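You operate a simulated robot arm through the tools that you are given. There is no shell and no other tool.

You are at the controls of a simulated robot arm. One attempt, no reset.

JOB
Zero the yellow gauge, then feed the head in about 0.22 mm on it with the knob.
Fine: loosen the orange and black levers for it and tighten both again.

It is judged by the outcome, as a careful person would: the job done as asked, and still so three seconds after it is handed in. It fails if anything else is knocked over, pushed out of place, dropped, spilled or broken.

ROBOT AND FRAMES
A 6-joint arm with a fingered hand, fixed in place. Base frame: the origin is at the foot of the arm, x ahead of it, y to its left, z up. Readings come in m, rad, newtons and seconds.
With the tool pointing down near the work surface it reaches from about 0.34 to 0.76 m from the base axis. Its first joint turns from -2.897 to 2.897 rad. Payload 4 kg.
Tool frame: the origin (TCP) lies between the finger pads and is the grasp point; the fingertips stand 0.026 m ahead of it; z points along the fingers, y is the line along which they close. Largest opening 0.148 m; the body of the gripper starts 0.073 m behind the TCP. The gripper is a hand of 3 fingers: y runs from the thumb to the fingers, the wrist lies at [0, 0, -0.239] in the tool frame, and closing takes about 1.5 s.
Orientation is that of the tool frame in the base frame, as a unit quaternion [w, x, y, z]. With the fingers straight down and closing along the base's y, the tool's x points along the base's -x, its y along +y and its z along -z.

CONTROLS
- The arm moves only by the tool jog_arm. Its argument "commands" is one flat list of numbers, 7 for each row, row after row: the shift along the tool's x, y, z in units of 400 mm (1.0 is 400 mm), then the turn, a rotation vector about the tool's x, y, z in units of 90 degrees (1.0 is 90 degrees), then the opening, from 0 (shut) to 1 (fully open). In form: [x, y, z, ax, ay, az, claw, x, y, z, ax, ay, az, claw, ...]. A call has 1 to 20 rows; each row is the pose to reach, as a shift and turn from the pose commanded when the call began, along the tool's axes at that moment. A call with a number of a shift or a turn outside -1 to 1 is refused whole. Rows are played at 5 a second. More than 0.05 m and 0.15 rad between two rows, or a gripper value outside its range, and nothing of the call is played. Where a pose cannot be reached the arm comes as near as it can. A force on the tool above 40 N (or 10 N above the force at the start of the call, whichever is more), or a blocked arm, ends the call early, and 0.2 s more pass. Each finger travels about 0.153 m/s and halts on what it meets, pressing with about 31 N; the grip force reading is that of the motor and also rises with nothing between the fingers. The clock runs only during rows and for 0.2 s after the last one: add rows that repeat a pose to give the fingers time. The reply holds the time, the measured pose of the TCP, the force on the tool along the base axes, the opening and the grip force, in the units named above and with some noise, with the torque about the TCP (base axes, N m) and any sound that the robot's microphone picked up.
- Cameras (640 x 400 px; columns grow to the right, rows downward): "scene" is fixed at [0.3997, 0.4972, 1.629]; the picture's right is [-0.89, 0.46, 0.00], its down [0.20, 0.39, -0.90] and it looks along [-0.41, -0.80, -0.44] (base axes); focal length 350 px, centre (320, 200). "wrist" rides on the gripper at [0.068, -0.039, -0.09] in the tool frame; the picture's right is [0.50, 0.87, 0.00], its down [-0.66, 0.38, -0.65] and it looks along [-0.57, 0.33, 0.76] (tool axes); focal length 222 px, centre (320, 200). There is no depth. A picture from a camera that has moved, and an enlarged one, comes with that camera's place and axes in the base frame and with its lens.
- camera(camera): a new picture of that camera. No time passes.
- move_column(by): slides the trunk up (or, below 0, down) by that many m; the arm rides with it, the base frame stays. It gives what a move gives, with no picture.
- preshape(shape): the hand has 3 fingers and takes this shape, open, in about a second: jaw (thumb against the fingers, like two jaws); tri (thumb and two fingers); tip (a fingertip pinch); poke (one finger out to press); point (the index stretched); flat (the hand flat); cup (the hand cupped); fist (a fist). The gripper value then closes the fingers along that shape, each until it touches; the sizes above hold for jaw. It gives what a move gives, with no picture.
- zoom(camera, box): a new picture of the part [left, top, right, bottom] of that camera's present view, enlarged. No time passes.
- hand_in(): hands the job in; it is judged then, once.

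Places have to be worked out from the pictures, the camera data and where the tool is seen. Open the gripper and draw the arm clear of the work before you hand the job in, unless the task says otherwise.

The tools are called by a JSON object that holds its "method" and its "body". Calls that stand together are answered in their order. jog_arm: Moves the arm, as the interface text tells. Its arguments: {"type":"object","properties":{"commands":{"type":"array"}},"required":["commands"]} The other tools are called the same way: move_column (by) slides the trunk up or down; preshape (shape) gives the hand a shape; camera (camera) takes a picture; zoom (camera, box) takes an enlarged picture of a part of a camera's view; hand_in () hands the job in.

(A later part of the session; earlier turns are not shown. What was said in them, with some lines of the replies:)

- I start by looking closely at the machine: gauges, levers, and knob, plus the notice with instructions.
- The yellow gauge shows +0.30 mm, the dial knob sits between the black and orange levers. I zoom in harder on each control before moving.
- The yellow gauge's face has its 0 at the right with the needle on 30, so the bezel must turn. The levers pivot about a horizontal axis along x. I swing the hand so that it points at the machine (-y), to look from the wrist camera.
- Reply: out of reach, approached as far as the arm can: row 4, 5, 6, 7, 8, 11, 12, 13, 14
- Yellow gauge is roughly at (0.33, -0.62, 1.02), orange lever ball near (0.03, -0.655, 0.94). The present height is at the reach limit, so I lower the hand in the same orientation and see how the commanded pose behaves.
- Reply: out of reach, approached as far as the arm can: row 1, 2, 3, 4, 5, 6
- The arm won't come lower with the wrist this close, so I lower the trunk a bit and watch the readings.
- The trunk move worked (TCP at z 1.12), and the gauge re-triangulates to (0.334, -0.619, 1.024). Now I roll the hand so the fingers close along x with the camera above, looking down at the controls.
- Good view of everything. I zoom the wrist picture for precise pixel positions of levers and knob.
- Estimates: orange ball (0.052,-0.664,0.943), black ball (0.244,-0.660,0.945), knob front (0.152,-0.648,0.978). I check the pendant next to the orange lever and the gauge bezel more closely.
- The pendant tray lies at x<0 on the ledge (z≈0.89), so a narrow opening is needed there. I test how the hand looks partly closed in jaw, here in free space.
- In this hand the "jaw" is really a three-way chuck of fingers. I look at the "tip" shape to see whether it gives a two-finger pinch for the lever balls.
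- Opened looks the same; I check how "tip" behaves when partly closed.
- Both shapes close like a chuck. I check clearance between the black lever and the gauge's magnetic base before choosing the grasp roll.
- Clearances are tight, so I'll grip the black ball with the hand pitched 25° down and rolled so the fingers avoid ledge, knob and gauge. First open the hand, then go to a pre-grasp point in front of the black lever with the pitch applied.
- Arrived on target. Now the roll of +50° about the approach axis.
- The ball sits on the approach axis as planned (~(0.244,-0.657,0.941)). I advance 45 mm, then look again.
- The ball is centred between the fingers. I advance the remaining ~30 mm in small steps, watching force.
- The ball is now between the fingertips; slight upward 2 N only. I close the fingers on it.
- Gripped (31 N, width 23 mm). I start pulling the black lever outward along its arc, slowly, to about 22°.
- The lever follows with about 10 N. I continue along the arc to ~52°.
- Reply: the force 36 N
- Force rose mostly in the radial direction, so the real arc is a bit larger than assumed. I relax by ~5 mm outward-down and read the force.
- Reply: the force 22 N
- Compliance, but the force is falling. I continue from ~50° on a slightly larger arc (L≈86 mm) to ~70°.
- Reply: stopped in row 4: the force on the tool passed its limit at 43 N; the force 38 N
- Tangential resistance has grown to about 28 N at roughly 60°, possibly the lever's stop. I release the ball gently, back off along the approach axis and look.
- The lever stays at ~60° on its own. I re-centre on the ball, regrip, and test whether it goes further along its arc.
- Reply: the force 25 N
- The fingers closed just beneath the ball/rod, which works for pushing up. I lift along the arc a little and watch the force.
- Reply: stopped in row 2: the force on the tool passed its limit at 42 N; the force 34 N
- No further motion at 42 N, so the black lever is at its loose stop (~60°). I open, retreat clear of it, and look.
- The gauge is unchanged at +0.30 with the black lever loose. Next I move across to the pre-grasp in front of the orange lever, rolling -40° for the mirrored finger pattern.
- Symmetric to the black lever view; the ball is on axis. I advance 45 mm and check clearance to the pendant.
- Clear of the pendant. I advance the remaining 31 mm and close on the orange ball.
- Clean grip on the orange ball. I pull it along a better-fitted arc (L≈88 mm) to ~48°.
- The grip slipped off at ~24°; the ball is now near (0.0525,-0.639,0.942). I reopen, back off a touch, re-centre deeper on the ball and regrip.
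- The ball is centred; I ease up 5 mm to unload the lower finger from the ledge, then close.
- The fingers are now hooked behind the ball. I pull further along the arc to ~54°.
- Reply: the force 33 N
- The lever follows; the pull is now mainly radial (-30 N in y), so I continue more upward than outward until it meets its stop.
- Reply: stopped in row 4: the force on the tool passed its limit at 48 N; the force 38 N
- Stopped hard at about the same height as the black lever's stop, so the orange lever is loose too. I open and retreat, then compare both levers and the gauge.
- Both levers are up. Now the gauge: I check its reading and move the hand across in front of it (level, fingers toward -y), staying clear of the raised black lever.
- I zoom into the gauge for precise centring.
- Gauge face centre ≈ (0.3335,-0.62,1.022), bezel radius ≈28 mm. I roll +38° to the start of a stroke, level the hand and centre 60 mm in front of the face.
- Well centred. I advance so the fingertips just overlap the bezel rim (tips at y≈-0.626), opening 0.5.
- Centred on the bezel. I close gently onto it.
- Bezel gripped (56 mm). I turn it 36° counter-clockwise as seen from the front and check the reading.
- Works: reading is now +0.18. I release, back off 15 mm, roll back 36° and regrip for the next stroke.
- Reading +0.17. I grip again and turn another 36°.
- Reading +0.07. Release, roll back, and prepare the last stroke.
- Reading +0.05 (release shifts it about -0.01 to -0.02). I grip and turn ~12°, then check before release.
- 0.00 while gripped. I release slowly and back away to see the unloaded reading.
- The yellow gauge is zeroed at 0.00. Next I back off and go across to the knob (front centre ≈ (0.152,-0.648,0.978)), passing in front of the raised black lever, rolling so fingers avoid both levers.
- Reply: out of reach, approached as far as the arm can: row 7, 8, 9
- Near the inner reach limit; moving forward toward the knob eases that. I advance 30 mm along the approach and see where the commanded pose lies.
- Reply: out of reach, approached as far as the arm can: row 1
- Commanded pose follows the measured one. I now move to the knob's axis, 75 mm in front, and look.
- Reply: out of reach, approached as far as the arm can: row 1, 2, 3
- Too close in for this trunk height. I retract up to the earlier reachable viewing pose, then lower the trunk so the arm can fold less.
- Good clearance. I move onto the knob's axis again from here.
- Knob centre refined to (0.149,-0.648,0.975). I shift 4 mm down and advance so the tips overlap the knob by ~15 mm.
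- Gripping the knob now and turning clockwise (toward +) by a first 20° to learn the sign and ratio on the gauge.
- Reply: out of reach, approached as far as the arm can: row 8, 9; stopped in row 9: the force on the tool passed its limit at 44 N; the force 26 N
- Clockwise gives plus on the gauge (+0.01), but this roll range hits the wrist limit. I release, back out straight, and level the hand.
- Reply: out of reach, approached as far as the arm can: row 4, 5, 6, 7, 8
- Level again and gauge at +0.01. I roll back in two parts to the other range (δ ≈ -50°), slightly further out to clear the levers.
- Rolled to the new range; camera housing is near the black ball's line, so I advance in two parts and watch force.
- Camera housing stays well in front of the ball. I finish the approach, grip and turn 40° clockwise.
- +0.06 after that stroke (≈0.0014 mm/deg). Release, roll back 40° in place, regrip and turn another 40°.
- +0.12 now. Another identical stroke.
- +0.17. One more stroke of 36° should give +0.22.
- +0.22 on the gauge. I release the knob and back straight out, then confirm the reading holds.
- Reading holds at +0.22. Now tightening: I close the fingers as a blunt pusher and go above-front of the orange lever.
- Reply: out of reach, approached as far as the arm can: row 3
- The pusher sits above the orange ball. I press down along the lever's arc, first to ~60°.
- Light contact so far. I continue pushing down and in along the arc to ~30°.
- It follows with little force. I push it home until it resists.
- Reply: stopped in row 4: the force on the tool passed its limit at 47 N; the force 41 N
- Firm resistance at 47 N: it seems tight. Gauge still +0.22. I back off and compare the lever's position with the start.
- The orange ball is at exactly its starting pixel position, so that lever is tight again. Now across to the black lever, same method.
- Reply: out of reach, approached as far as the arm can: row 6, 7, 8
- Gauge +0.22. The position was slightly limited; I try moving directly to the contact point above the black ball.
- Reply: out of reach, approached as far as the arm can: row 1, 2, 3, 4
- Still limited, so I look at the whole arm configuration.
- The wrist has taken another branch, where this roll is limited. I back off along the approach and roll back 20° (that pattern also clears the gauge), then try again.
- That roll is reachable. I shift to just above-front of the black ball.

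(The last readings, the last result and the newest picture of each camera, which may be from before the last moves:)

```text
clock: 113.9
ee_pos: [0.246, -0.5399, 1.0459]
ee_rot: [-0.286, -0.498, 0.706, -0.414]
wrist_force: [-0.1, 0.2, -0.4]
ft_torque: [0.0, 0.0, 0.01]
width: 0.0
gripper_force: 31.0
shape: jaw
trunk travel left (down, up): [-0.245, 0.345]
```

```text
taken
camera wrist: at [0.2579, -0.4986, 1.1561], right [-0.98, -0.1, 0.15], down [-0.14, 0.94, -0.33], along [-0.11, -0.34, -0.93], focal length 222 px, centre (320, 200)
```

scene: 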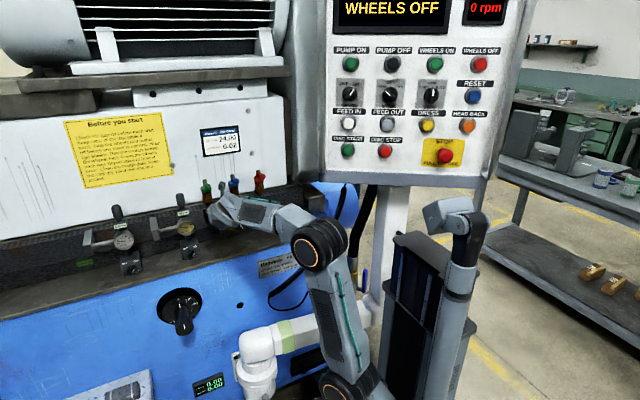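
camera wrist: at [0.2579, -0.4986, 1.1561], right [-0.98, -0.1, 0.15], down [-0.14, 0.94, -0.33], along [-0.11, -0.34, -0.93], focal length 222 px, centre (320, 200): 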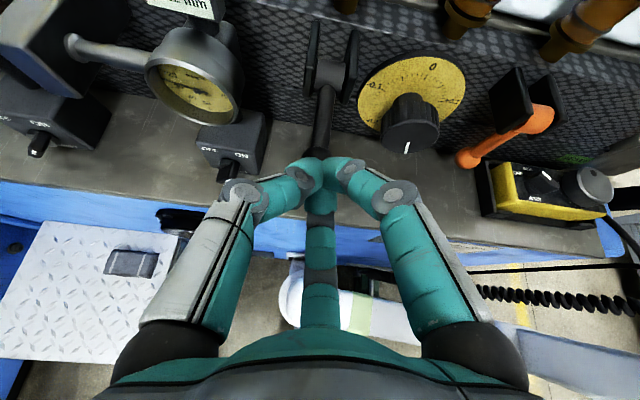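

In position. I push the black lever down along the arc to ~45°.

{"method": "jog_arm", "body": {"commands": [0, 0, 0.037, 0, 0, 0, 0, 0.001, 0, 0.0738, 0, 0, 0, 0, -0.014, 0.0055, 0.089, 0, 0, 0, 0, -0.0285, 0.011, 0.104, 0, 0, 0, 0, -0.043, 0.0165, 0.1193, 0, 0, 0, 0, -0.0587, 0.0224, 0.146, 0, 0, 0, 0, -0.0743, 0.0283, 0.1728, 0, 0, 0, 0]}}

{"method": "camera", "body": {"camera": "wrist"}}

{"method": "zoom", "body": {"camera": "scene", "box": [160, 180, 288, 260]}}

```text
clock: 115.5
ee_pos: [0.2435, -0.5896, 1.0016]
ee_rot: [-0.282, -0.502, 0.708, -0.41]
wrist_force: [-0.4, 0.0, 1.2]
ft_torque: [-0.01, 0.01, -0.01]
width: 0.0001
gripper_force: 31.8
shape: jaw
out of reach, approached as far as the arm can: row 5, 6, 7
trunk travel left (down, up): [-0.245, 0.345]
```

```text
taken
camera wrist: at [0.2554, -0.5508, 1.1126], right [-0.98, -0.1, 0.15], down [-0.14, 0.94, -0.31], along [-0.11, -0.33, -0.94], focal length 222 px, centre (320, 200)
```

wrist: 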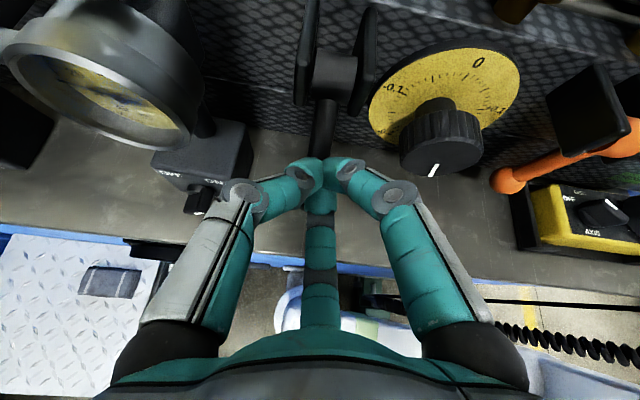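

```text
5.00 times, centred on (224, 220) of scene
camera zoom: at [0.3997, 0.4972, 1.629], right [-0.89, 0.46, 0.0], down [0.2, 0.39, -0.9], along [-0.41, -0.8, -0.44], focal length 1752 px, centre (800, 100)
```

zoom: 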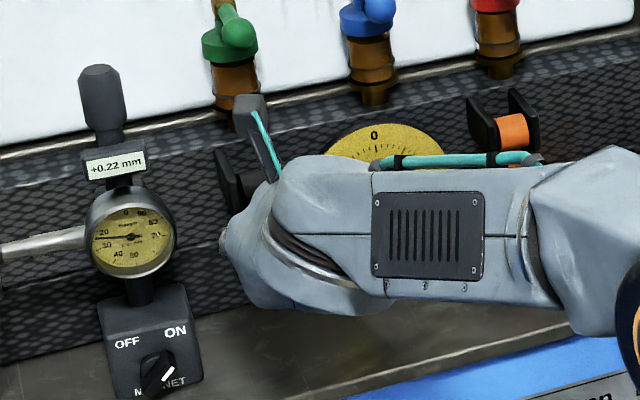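

This configuration limits lower z at this roll. I retreat, lessen the pitch to ~20°, and roll back another 25°, which should open up reach.

{"method": "jog_arm", "body": {"commands": [0.009, -0.0035, -0.05, 0, 0, 0, 0, 0.0175, -0.007, -0.1, 0.013, 0.035, 0, 0, 0.026, -0.0105, -0.145, 0.026, 0.07, 0, 0, 0.026, -0.0105, -0.145, 0.038, 0.104, 0, 0, 0.026, -0.0105, -0.145, 0.038, 0.104, 0, 0]}}

{"method": "jog_arm", "body": {"commands": [0, 0, 0, 0, 0, -0.07, 0, 0, 0, 0, 0, 0, -0.14, 0, 0, 0, 0, 0, 0, -0.21, 0, 0, 0, 0, 0, 0, -0.278, 0, 0, 0, 0, 0, 0, -0.278, 0]}}

{"method": "camera", "body": {"camera": "wrist"}}

{"method": "camera", "body": {"camera": "scene"}}

```text
clock: 116.7
ee_pos: [0.2351, -0.5533, 1.0724]
ee_rot: [-0.308, -0.487, 0.684, -0.448]
wrist_force: [0.4, 0.7, -0.8]
ft_torque: [0.02, 0.0, -0.01]
width: 0.0
gripper_force: 31.3
shape: jaw
out of reach, approached as far as the arm can: row 2, 3, 4, 5
trunk travel left (down, up): [-0.245, 0.345]
```

```text
clock: 117.9
ee_pos: [0.2384, -0.5542, 1.0701]
ee_rot: [0.398, 0.624, -0.561, 0.371]
wrist_force: [-0.8, 0.3, -0.5]
ft_torque: [-0.03, 0.0, 0.03]
width: 0.0001
gripper_force: 31.1
shape: jaw
trunk travel left (down, up): [-0.245, 0.345]
```

```text
taken
camera wrist: at [0.2812, -0.4966, 1.1662], right [-0.81, -0.25, 0.53], down [-0.45, 0.84, -0.3], along [-0.37, -0.48, -0.8], focal length 222 px, centre (320, 200)
```

wrist: 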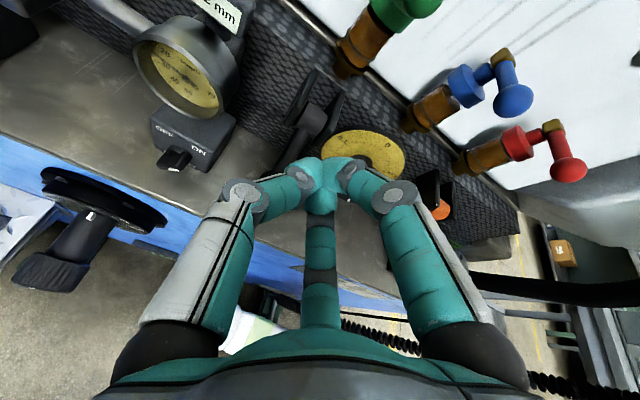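

```text
taken
```

scene: 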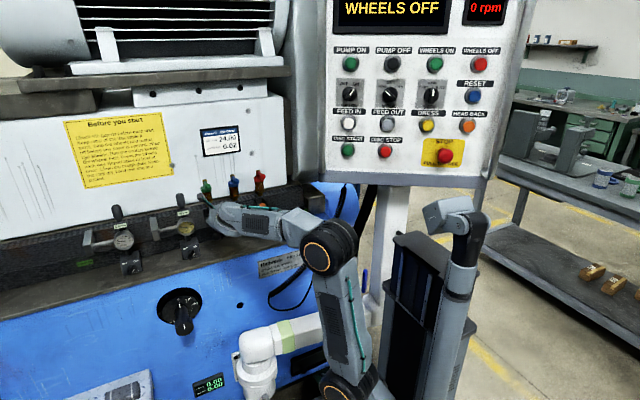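

Orientation now pitch ~24°. I approach the ball top again and push along the arc to ~45°.

{"method": "jog_arm", "body": {"commands": [-0.037, -0.011, 0.033, 0, 0, 0, 0, -0.0743, -0.0215, 0.0658, 0, 0, 0, 0, -0.1015, -0.024, 0.085, 0, 0, 0, 0, -0.1288, -0.026, 0.105, 0, 0, 0, 0, -0.149, -0.0275, 0.13, 0, 0, 0, 0, -0.1695, -0.029, 0.156, 0, 0, 0, 0]}}

{"method": "camera", "body": {"camera": "wrist"}}

{"method": "zoom", "body": {"camera": "scene", "box": [160, 180, 288, 260]}}

```text
clock: 119.3
ee_pos: [0.2456, -0.5867, 0.9978]
ee_rot: [0.396, 0.626, -0.563, 0.366]
wrist_force: [1.2, -0.9, 0.2]
ft_torque: [0.04, 0.02, -0.02]
width: 0.0
gripper_force: 31.2
shape: jaw
out of reach, approached as far as the arm can: row 5, 6
trunk travel left (down, up): [-0.245, 0.345]
```

```text
taken
camera wrist: at [0.2894, -0.5295, 1.0932], right [-0.81, -0.25, 0.52], down [-0.45, 0.85, -0.29], along [-0.37, -0.47, -0.8], focal length 222 px, centre (320, 200)
```

wrist: 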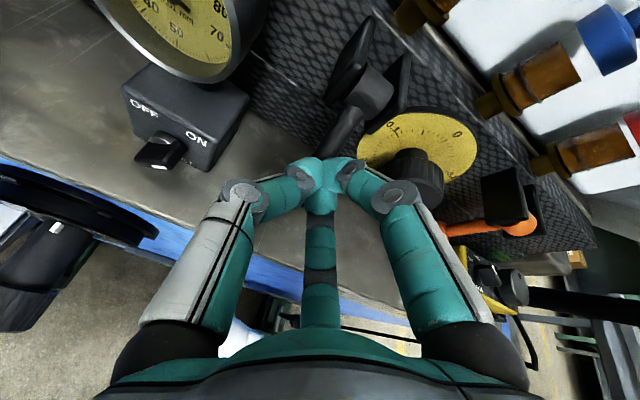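

```text
5.00 times, centred on (224, 220) of scene
camera zoom: at [0.3997, 0.4972, 1.629], right [-0.89, 0.46, 0.0], down [0.2, 0.39, -0.9], along [-0.41, -0.8, -0.44], focal length 1752 px, centre (800, 100)
```

zoom: 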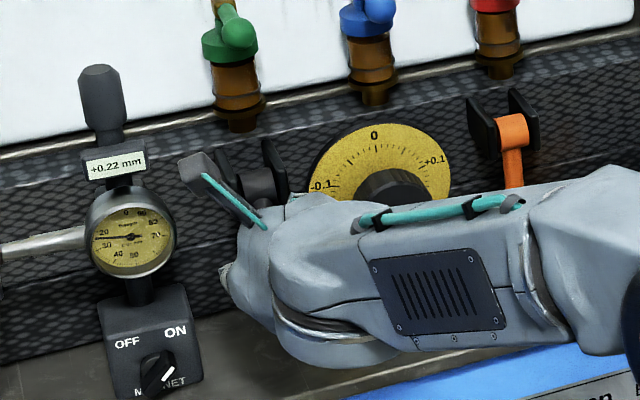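

Same height limit, so it is the arm's relative height. I retreat up and out, then lower the trunk another 90 mm.

{"method": "jog_arm", "body": {"commands": [0.036, 0.002, -0.062, 0, 0, 0, 0, 0.072, 0.005, -0.124, 0, 0, 0, 0, 0.1085, 0.007, -0.1855, 0, 0, 0, 0, 0.1085, 0.007, -0.1855, 0, 0, 0, 0]}}

{"method": "move_column", "body": {"by": -0.05}}

{"method": "camera", "body": {"camera": "scene"}}

```text
clock: 120.3
ee_pos: [0.2459, -0.5354, 1.0698]
ee_rot: [0.398, 0.624, -0.562, 0.371]
wrist_force: [0.0, -0.2, -0.8]
ft_torque: [-0.02, 0.01, 0.01]
width: 0.0
gripper_force: 30.8
shape: jaw
trunk travel left (down, up): [-0.245, 0.345]
```

```text
clock: 121.2
ee_pos: [0.2475, -0.5359, 1.0183]
ee_rot: [0.398, 0.624, -0.561, 0.371]
wrist_force: [-0.6, 0.0, 0.2]
ft_torque: [-0.01, -0.03, 0.0]
width: 0.0
gripper_force: 31.6
shape: jaw
trunk travel left (down, up): [-0.195, 0.395]
```

```text
taken
```

scene: 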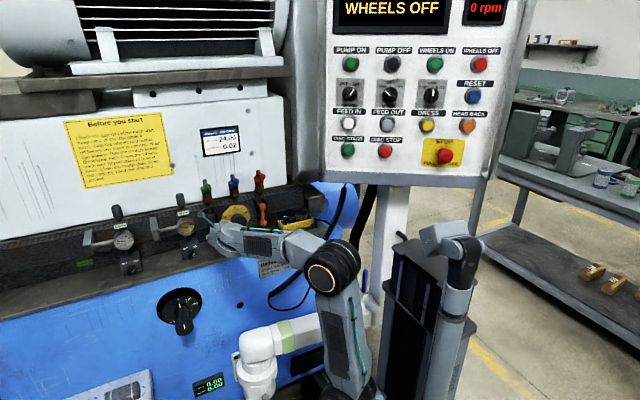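

I check where the black ball is now relative to the hand.

{"method": "camera", "body": {"camera": "wrist"}}

{"method": "zoom", "body": {"camera": "scene", "box": [170, 190, 270, 260]}}

```text
taken
camera wrist: at [0.29, -0.4783, 1.1133], right [-0.81, -0.25, 0.52], down [-0.45, 0.84, -0.3], along [-0.37, -0.48, -0.8], focal length 222 px, centre (320, 200)
```

wrist: 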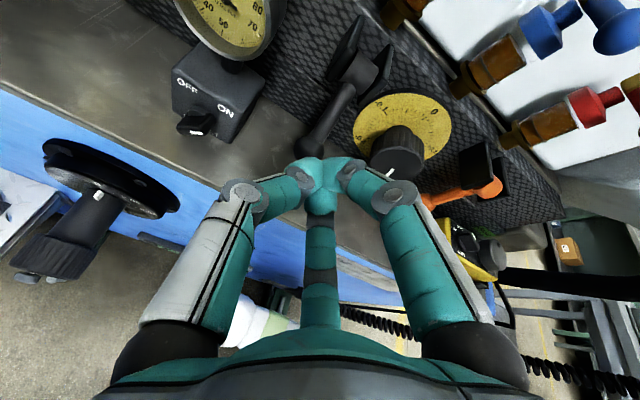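

```text
5.71 times, centred on (220, 225) of scene
camera zoom: at [0.3997, 0.4972, 1.629], right [-0.89, 0.46, 0.0], down [0.2, 0.39, -0.9], along [-0.41, -0.8, -0.44], focal length 2003 px, centre (891, 57)
```

zoom: 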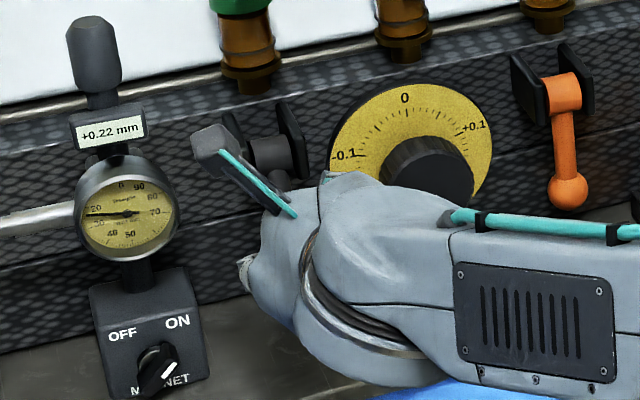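

The ball is at about 50°. With the lowered trunk I push on along the arc to ~30°.

{"method": "jog_arm", "body": {"commands": [-0.0045, 0.004, 0.0375, 0, 0, 0, 0, -0.009, 0.008, 0.075, 0, 0, 0, 0, -0.022, 0.0072, 0.11, 0, 0, 0, 0, -0.035, 0.0065, 0.1448, 0, 0, 0, 0, -0.05, 0.0058, 0.1723, 0, 0, 0, 0, -0.065, 0.005, 0.1998, 0, 0, 0, 0]}}

{"method": "camera", "body": {"camera": "wrist"}}

{"method": "zoom", "body": {"camera": "scene", "box": [160, 180, 288, 260]}}

```text
clock: 122.6
ee_pos: [0.2425, -0.5983, 0.9621]
ee_rot: [0.398, 0.624, -0.562, 0.37]
wrist_force: [-0.8, 1.4, 1.4]
ft_torque: [-0.03, 0.02, 0.0]
width: 0.0001
gripper_force: 30.8
shape: jaw
trunk travel left (down, up): [-0.195, 0.395]
```

```text
taken
camera wrist: at [0.2863, -0.5408, 1.0567], right [-0.81, -0.25, 0.52], down [-0.45, 0.84, -0.3], along [-0.37, -0.48, -0.8], focal length 222 px, centre (320, 200)
```

wrist: 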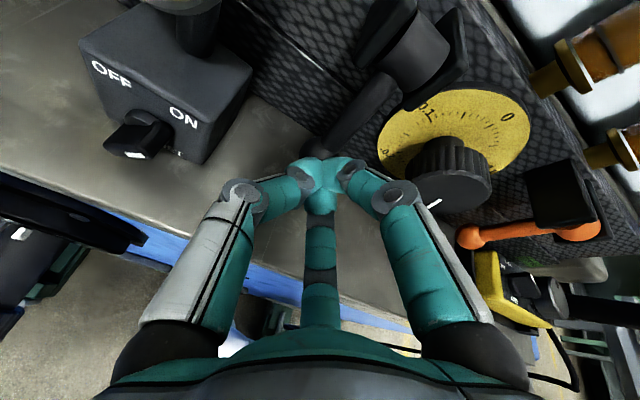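

```text
5.00 times, centred on (224, 220) of scene
camera zoom: at [0.3997, 0.4972, 1.629], right [-0.89, 0.46, 0.0], down [0.2, 0.39, -0.9], along [-0.41, -0.8, -0.44], focal length 1752 px, centre (800, 100)
```

zoom: 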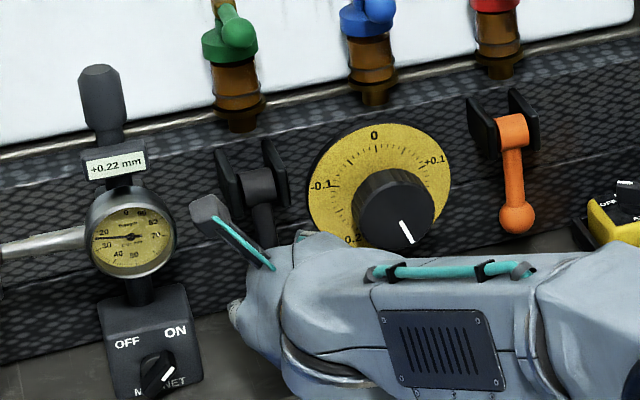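

On track. I push it home until it resists as the orange one did.

{"method": "jog_arm", "body": {"commands": [-0.003, 0, 0.029, 0, 0, 0, 0, -0.006, 0, 0.058, 0, 0, 0, 0, -0.0015, 0.0008, 0.0765, 0, 0, 0, 0, 0.003, 0.0015, 0.095, 0, 0, 0, 0, 0.0107, 0.0025, 0.1123, 0, 0, 0, 0]}}

{"method": "camera", "body": {"camera": "wrist"}}

{"method": "zoom", "body": {"camera": "scene", "box": [160, 180, 288, 260]}}

```text
clock: 123.5
ee_pos: [0.2467, -0.6222, 0.9529]
ee_rot: [0.399, 0.623, -0.56, 0.373]
wrist_force: [0.6, 36.0, 7.0]
ft_torque: [0.13, -0.01, 0.15]
width: 0.0
gripper_force: 30.9
shape: jaw
trunk travel left (down, up): [-0.195, 0.395]
stopped in row 4: the force on the tool passed its limit at 47 N (the readings are from after the stop); the commanded pose is now the measured one
```

```text
taken
camera wrist: at [0.2888, -0.5638, 1.0469], right [-0.81, -0.25, 0.52], down [-0.45, 0.84, -0.3], along [-0.37, -0.48, -0.8], focal length 222 px, centre (320, 200)
```

wrist: 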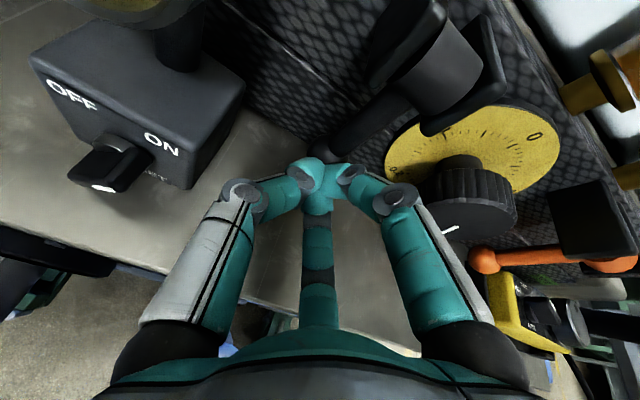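

```text
5.00 times, centred on (224, 220) of scene
camera zoom: at [0.3997, 0.4972, 1.629], right [-0.89, 0.46, 0.0], down [0.2, 0.39, -0.9], along [-0.41, -0.8, -0.44], focal length 1752 px, centre (800, 100)
```

zoom: 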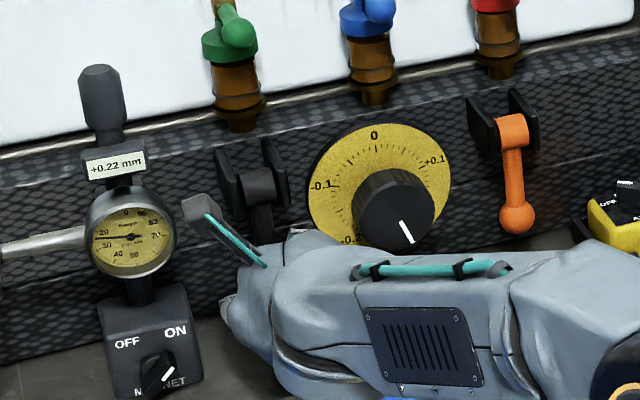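

Firm stop at 47 N, same depth as the orange lever; gauge reads +0.22. I back straight off and compare the black ball with its starting position.

{"method": "jog_arm", "body": {"commands": [0, 0, -0.06, 0, 0, 0, 0, 0, 0, -0.12, 0, 0, 0, 0, 0.03, 0, -0.18, 0, 0, 0, 0, 0.1, 0, -0.22, 0, 0, 0, 0, 0.18, 0, -0.22, 0, 0, 0, 0, 0.25, 0, -0.22, 0, 0, 0, 0, 0.25, 0, -0.22, 0, 0, 0, 0]}}

{"method": "zoom", "body": {"camera": "scene", "box": [180, 200, 252, 245]}}

{"method": "camera", "body": {"camera": "wrist"}}

```text
clock: 125.1
ee_pos: [0.2542, -0.5883, 1.0765]
ee_rot: [0.398, 0.623, -0.562, 0.371]
wrist_force: [0.9, -0.4, 0.3]
ft_torque: [0.02, 0.0, 0.0]
width: 0.0
gripper_force: 30.7
shape: jaw
trunk travel left (down, up): [-0.195, 0.395]
```

```text
8.89 times, centred on (216, 222) of scene
camera zoom: at [0.3997, 0.4972, 1.629], right [-0.89, 0.46, 0.0], down [0.2, 0.39, -0.9], along [-0.41, -0.8, -0.44], focal length 3115 px, centre (1244, 0)
```

zoom: 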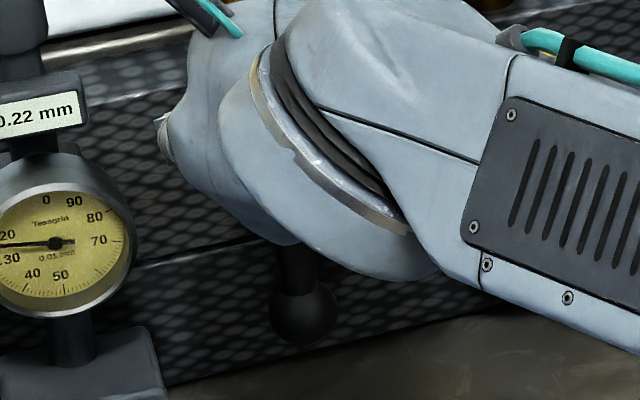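

```text
taken
camera wrist: at [0.2975, -0.5298, 1.1713], right [-0.81, -0.25, 0.52], down [-0.45, 0.84, -0.3], along [-0.37, -0.48, -0.8], focal length 222 px, centre (320, 200)
```

wrist: 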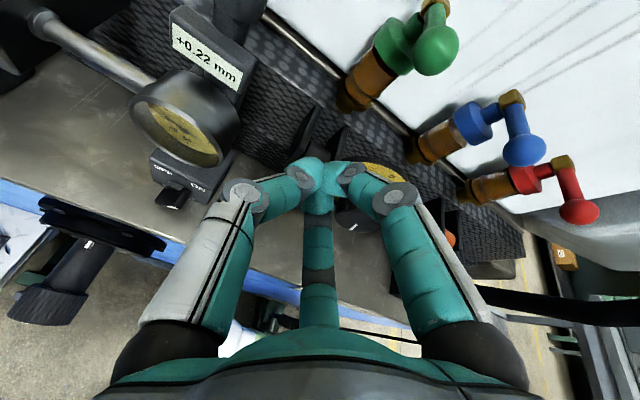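

The black ball is back exactly at its starting pixel position. I draw the arm out and up, and open the hand clear of the work.

{"method": "jog_arm", "body": {"commands": [0.008, 0, -0.06, 0, 0, 0, 0, 0.016, 0, -0.12, 0, 0, 0, 0, 0.025, 0, -0.18, 0, 0, 0, 0, 0.033, 0, -0.2335, 0, 0, 0, 0, 0.1, 0, -0.2335, 0, 0, 0, 0.3, 0.17, 0, -0.2335, 0, 0, 0, 0.5, 0.25, 0, -0.2335, 0, 0, 0, 0.8, 0.25, 0, -0.2335, 0, 0, 0, 1, 0.25, 0, -0.2335, 0, 0, 0, 1, 0.25, 0, -0.2335, 0, 0, 0, 1]}}

{"method": "camera", "body": {"camera": "scene"}}

{"method": "zoom", "body": {"camera": "scene", "box": [80, 180, 240, 280]}}

{"method": "zoom", "body": {"camera": "scene", "box": [200, 180, 328, 260]}}

```text
clock: 127.3
ee_pos: [0.2594, -0.5396, 1.2031]
ee_rot: [0.397, 0.625, -0.56, 0.372]
wrist_force: [-0.5, 0.9, -0.5]
ft_torque: [0.0, 0.0, 0.0]
width: 0.1481
gripper_force: 0.0
shape: jaw
trunk travel left (down, up): [-0.195, 0.395]
```

```text
taken
```

scene: 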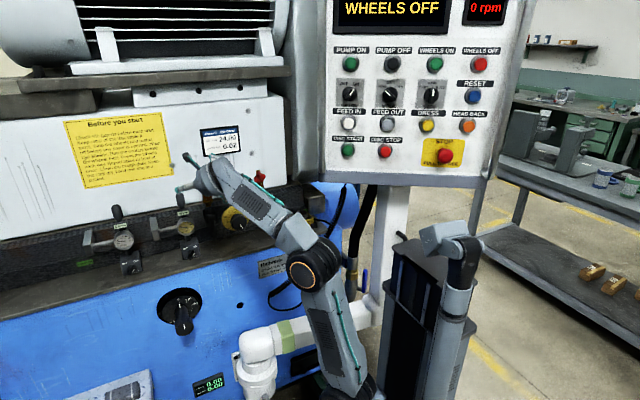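

```text
4.00 times, centred on (160, 230) of scene
camera zoom: at [0.3997, 0.4972, 1.629], right [-0.89, 0.46, 0.0], down [0.2, 0.39, -0.9], along [-0.41, -0.8, -0.44], focal length 1402 px, centre (960, 80)
```

zoom: 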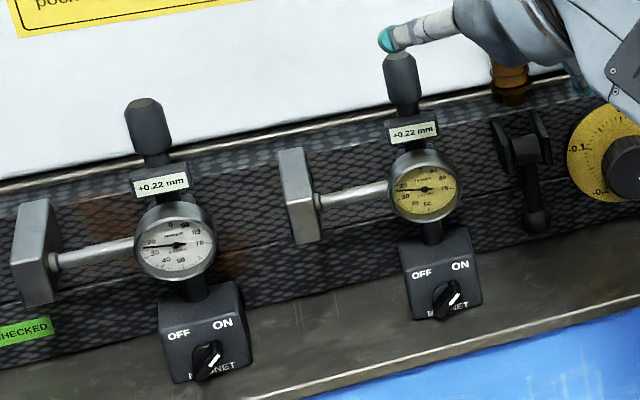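

```text
5.00 times, centred on (264, 220) of scene
camera zoom: at [0.3997, 0.4972, 1.629], right [-0.89, 0.46, 0.0], down [0.2, 0.39, -0.9], along [-0.41, -0.8, -0.44], focal length 1752 px, centre (600, 100)
```

zoom: 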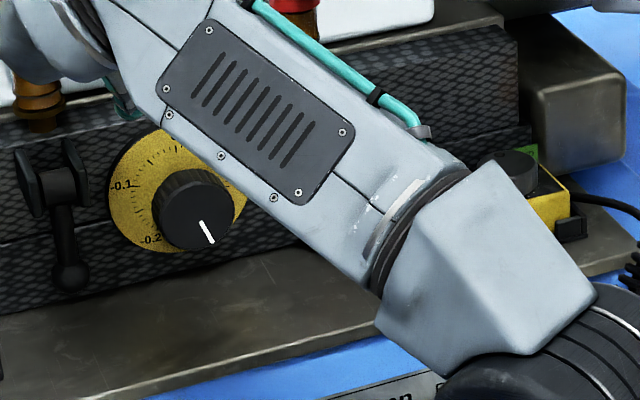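

Both gauges now read +0.22 mm (the white one shows the head really moved by that), levers are home, and nothing else is disturbed. I pull the arm a bit further back and check once more.

{"method": "jog_arm", "body": {"commands": [0.002, 0, -0.05, 0, 0, 0, 1, 0.005, 0, -0.1, 0, 0, 0, 1, 0.0075, 0, -0.1675, 0, 0, 0, 1, 0.0075, 0, -0.1675, 0, 0, 0, 1]}}

{"method": "zoom", "body": {"camera": "scene", "box": [80, 180, 240, 280]}}

{"method": "camera", "body": {"camera": "wrist"}}

{"method": "zoom", "body": {"camera": "scene", "box": [150, 340, 270, 400]}}

```text
clock: 128.3
ee_pos: [0.2587, -0.4801, 1.2344]
ee_rot: [0.397, 0.625, -0.561, 0.372]
wrist_force: [-0.1, -1.0, 0.1]
ft_torque: [-0.01, -0.01, 0.02]
width: 0.1478
gripper_force: 0.1
shape: jaw
trunk travel left (down, up): [-0.195, 0.395]
```

```text
4.00 times, centred on (160, 230) of scene
camera zoom: at [0.3997, 0.4972, 1.629], right [-0.89, 0.46, 0.0], down [0.2, 0.39, -0.9], along [-0.41, -0.8, -0.44], focal length 1402 px, centre (960, 80)
```

zoom: 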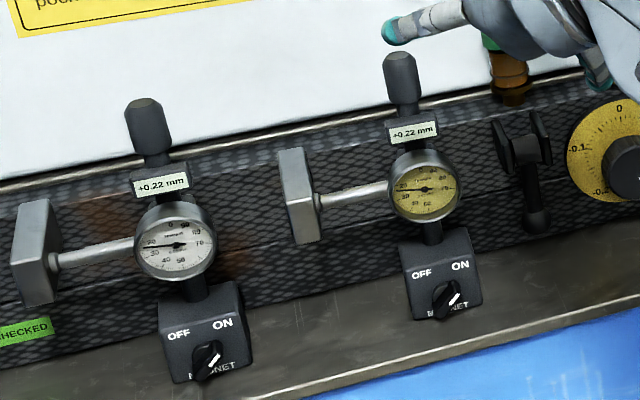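

```text
taken
camera wrist: at [0.3015, -0.4221, 1.3291], right [-0.81, -0.25, 0.52], down [-0.45, 0.84, -0.3], along [-0.37, -0.48, -0.8], focal length 222 px, centre (320, 200)
```

wrist: 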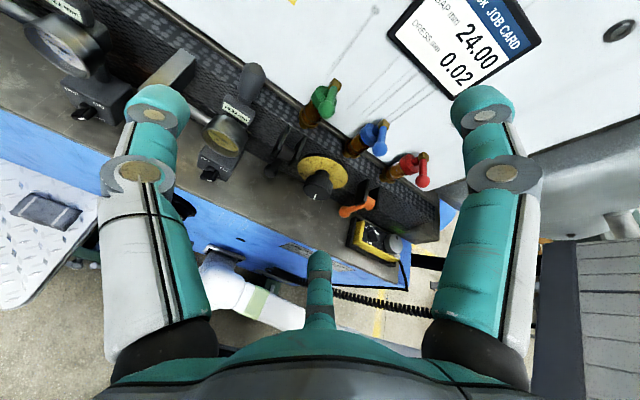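

```text
5.33 times, centred on (210, 370) of scene
camera zoom: at [0.3997, 0.4972, 1.629], right [-0.89, 0.46, 0.0], down [0.2, 0.39, -0.9], along [-0.41, -0.8, -0.44], focal length 1869 px, centre (907, -707)
```

zoom: 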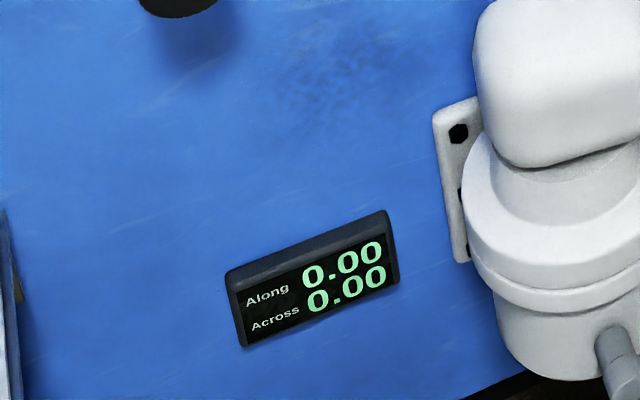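

Everything is in order: the yellow gauge reads +0.22 after zeroing, both levers are tight, the hand is open and the arm is clear. I hand the job in.

{"method": "hand_in", "body": {}}

```text
The job is handed in.
```

The job is done and handed in. I zeroed the yellow gauge at its bezel, then fed the head in 0.22 mm with the knob. The gauge still read +0.22 mm after both levers were tightened.

- **Feed direction:** nothing on the dial says which way is "in". I took clockwise, the plus side, as in.
- **Cross-check:** the white gauge, which read 0.00 at the start, also shows +0.22 mm. That confirms how far the head moved.
- **Levers:** I loosened both before zeroing the gauge, and that did not change its reading. I then pushed each one home until it stopped hard at about 47 N. Both handles are back where they started in the camera picture.
- **Everything else:** the Along/Across display still reads 0.00, and I saw nothing knocked or out of place. The hand is open and the arm is drawn back from the machine.
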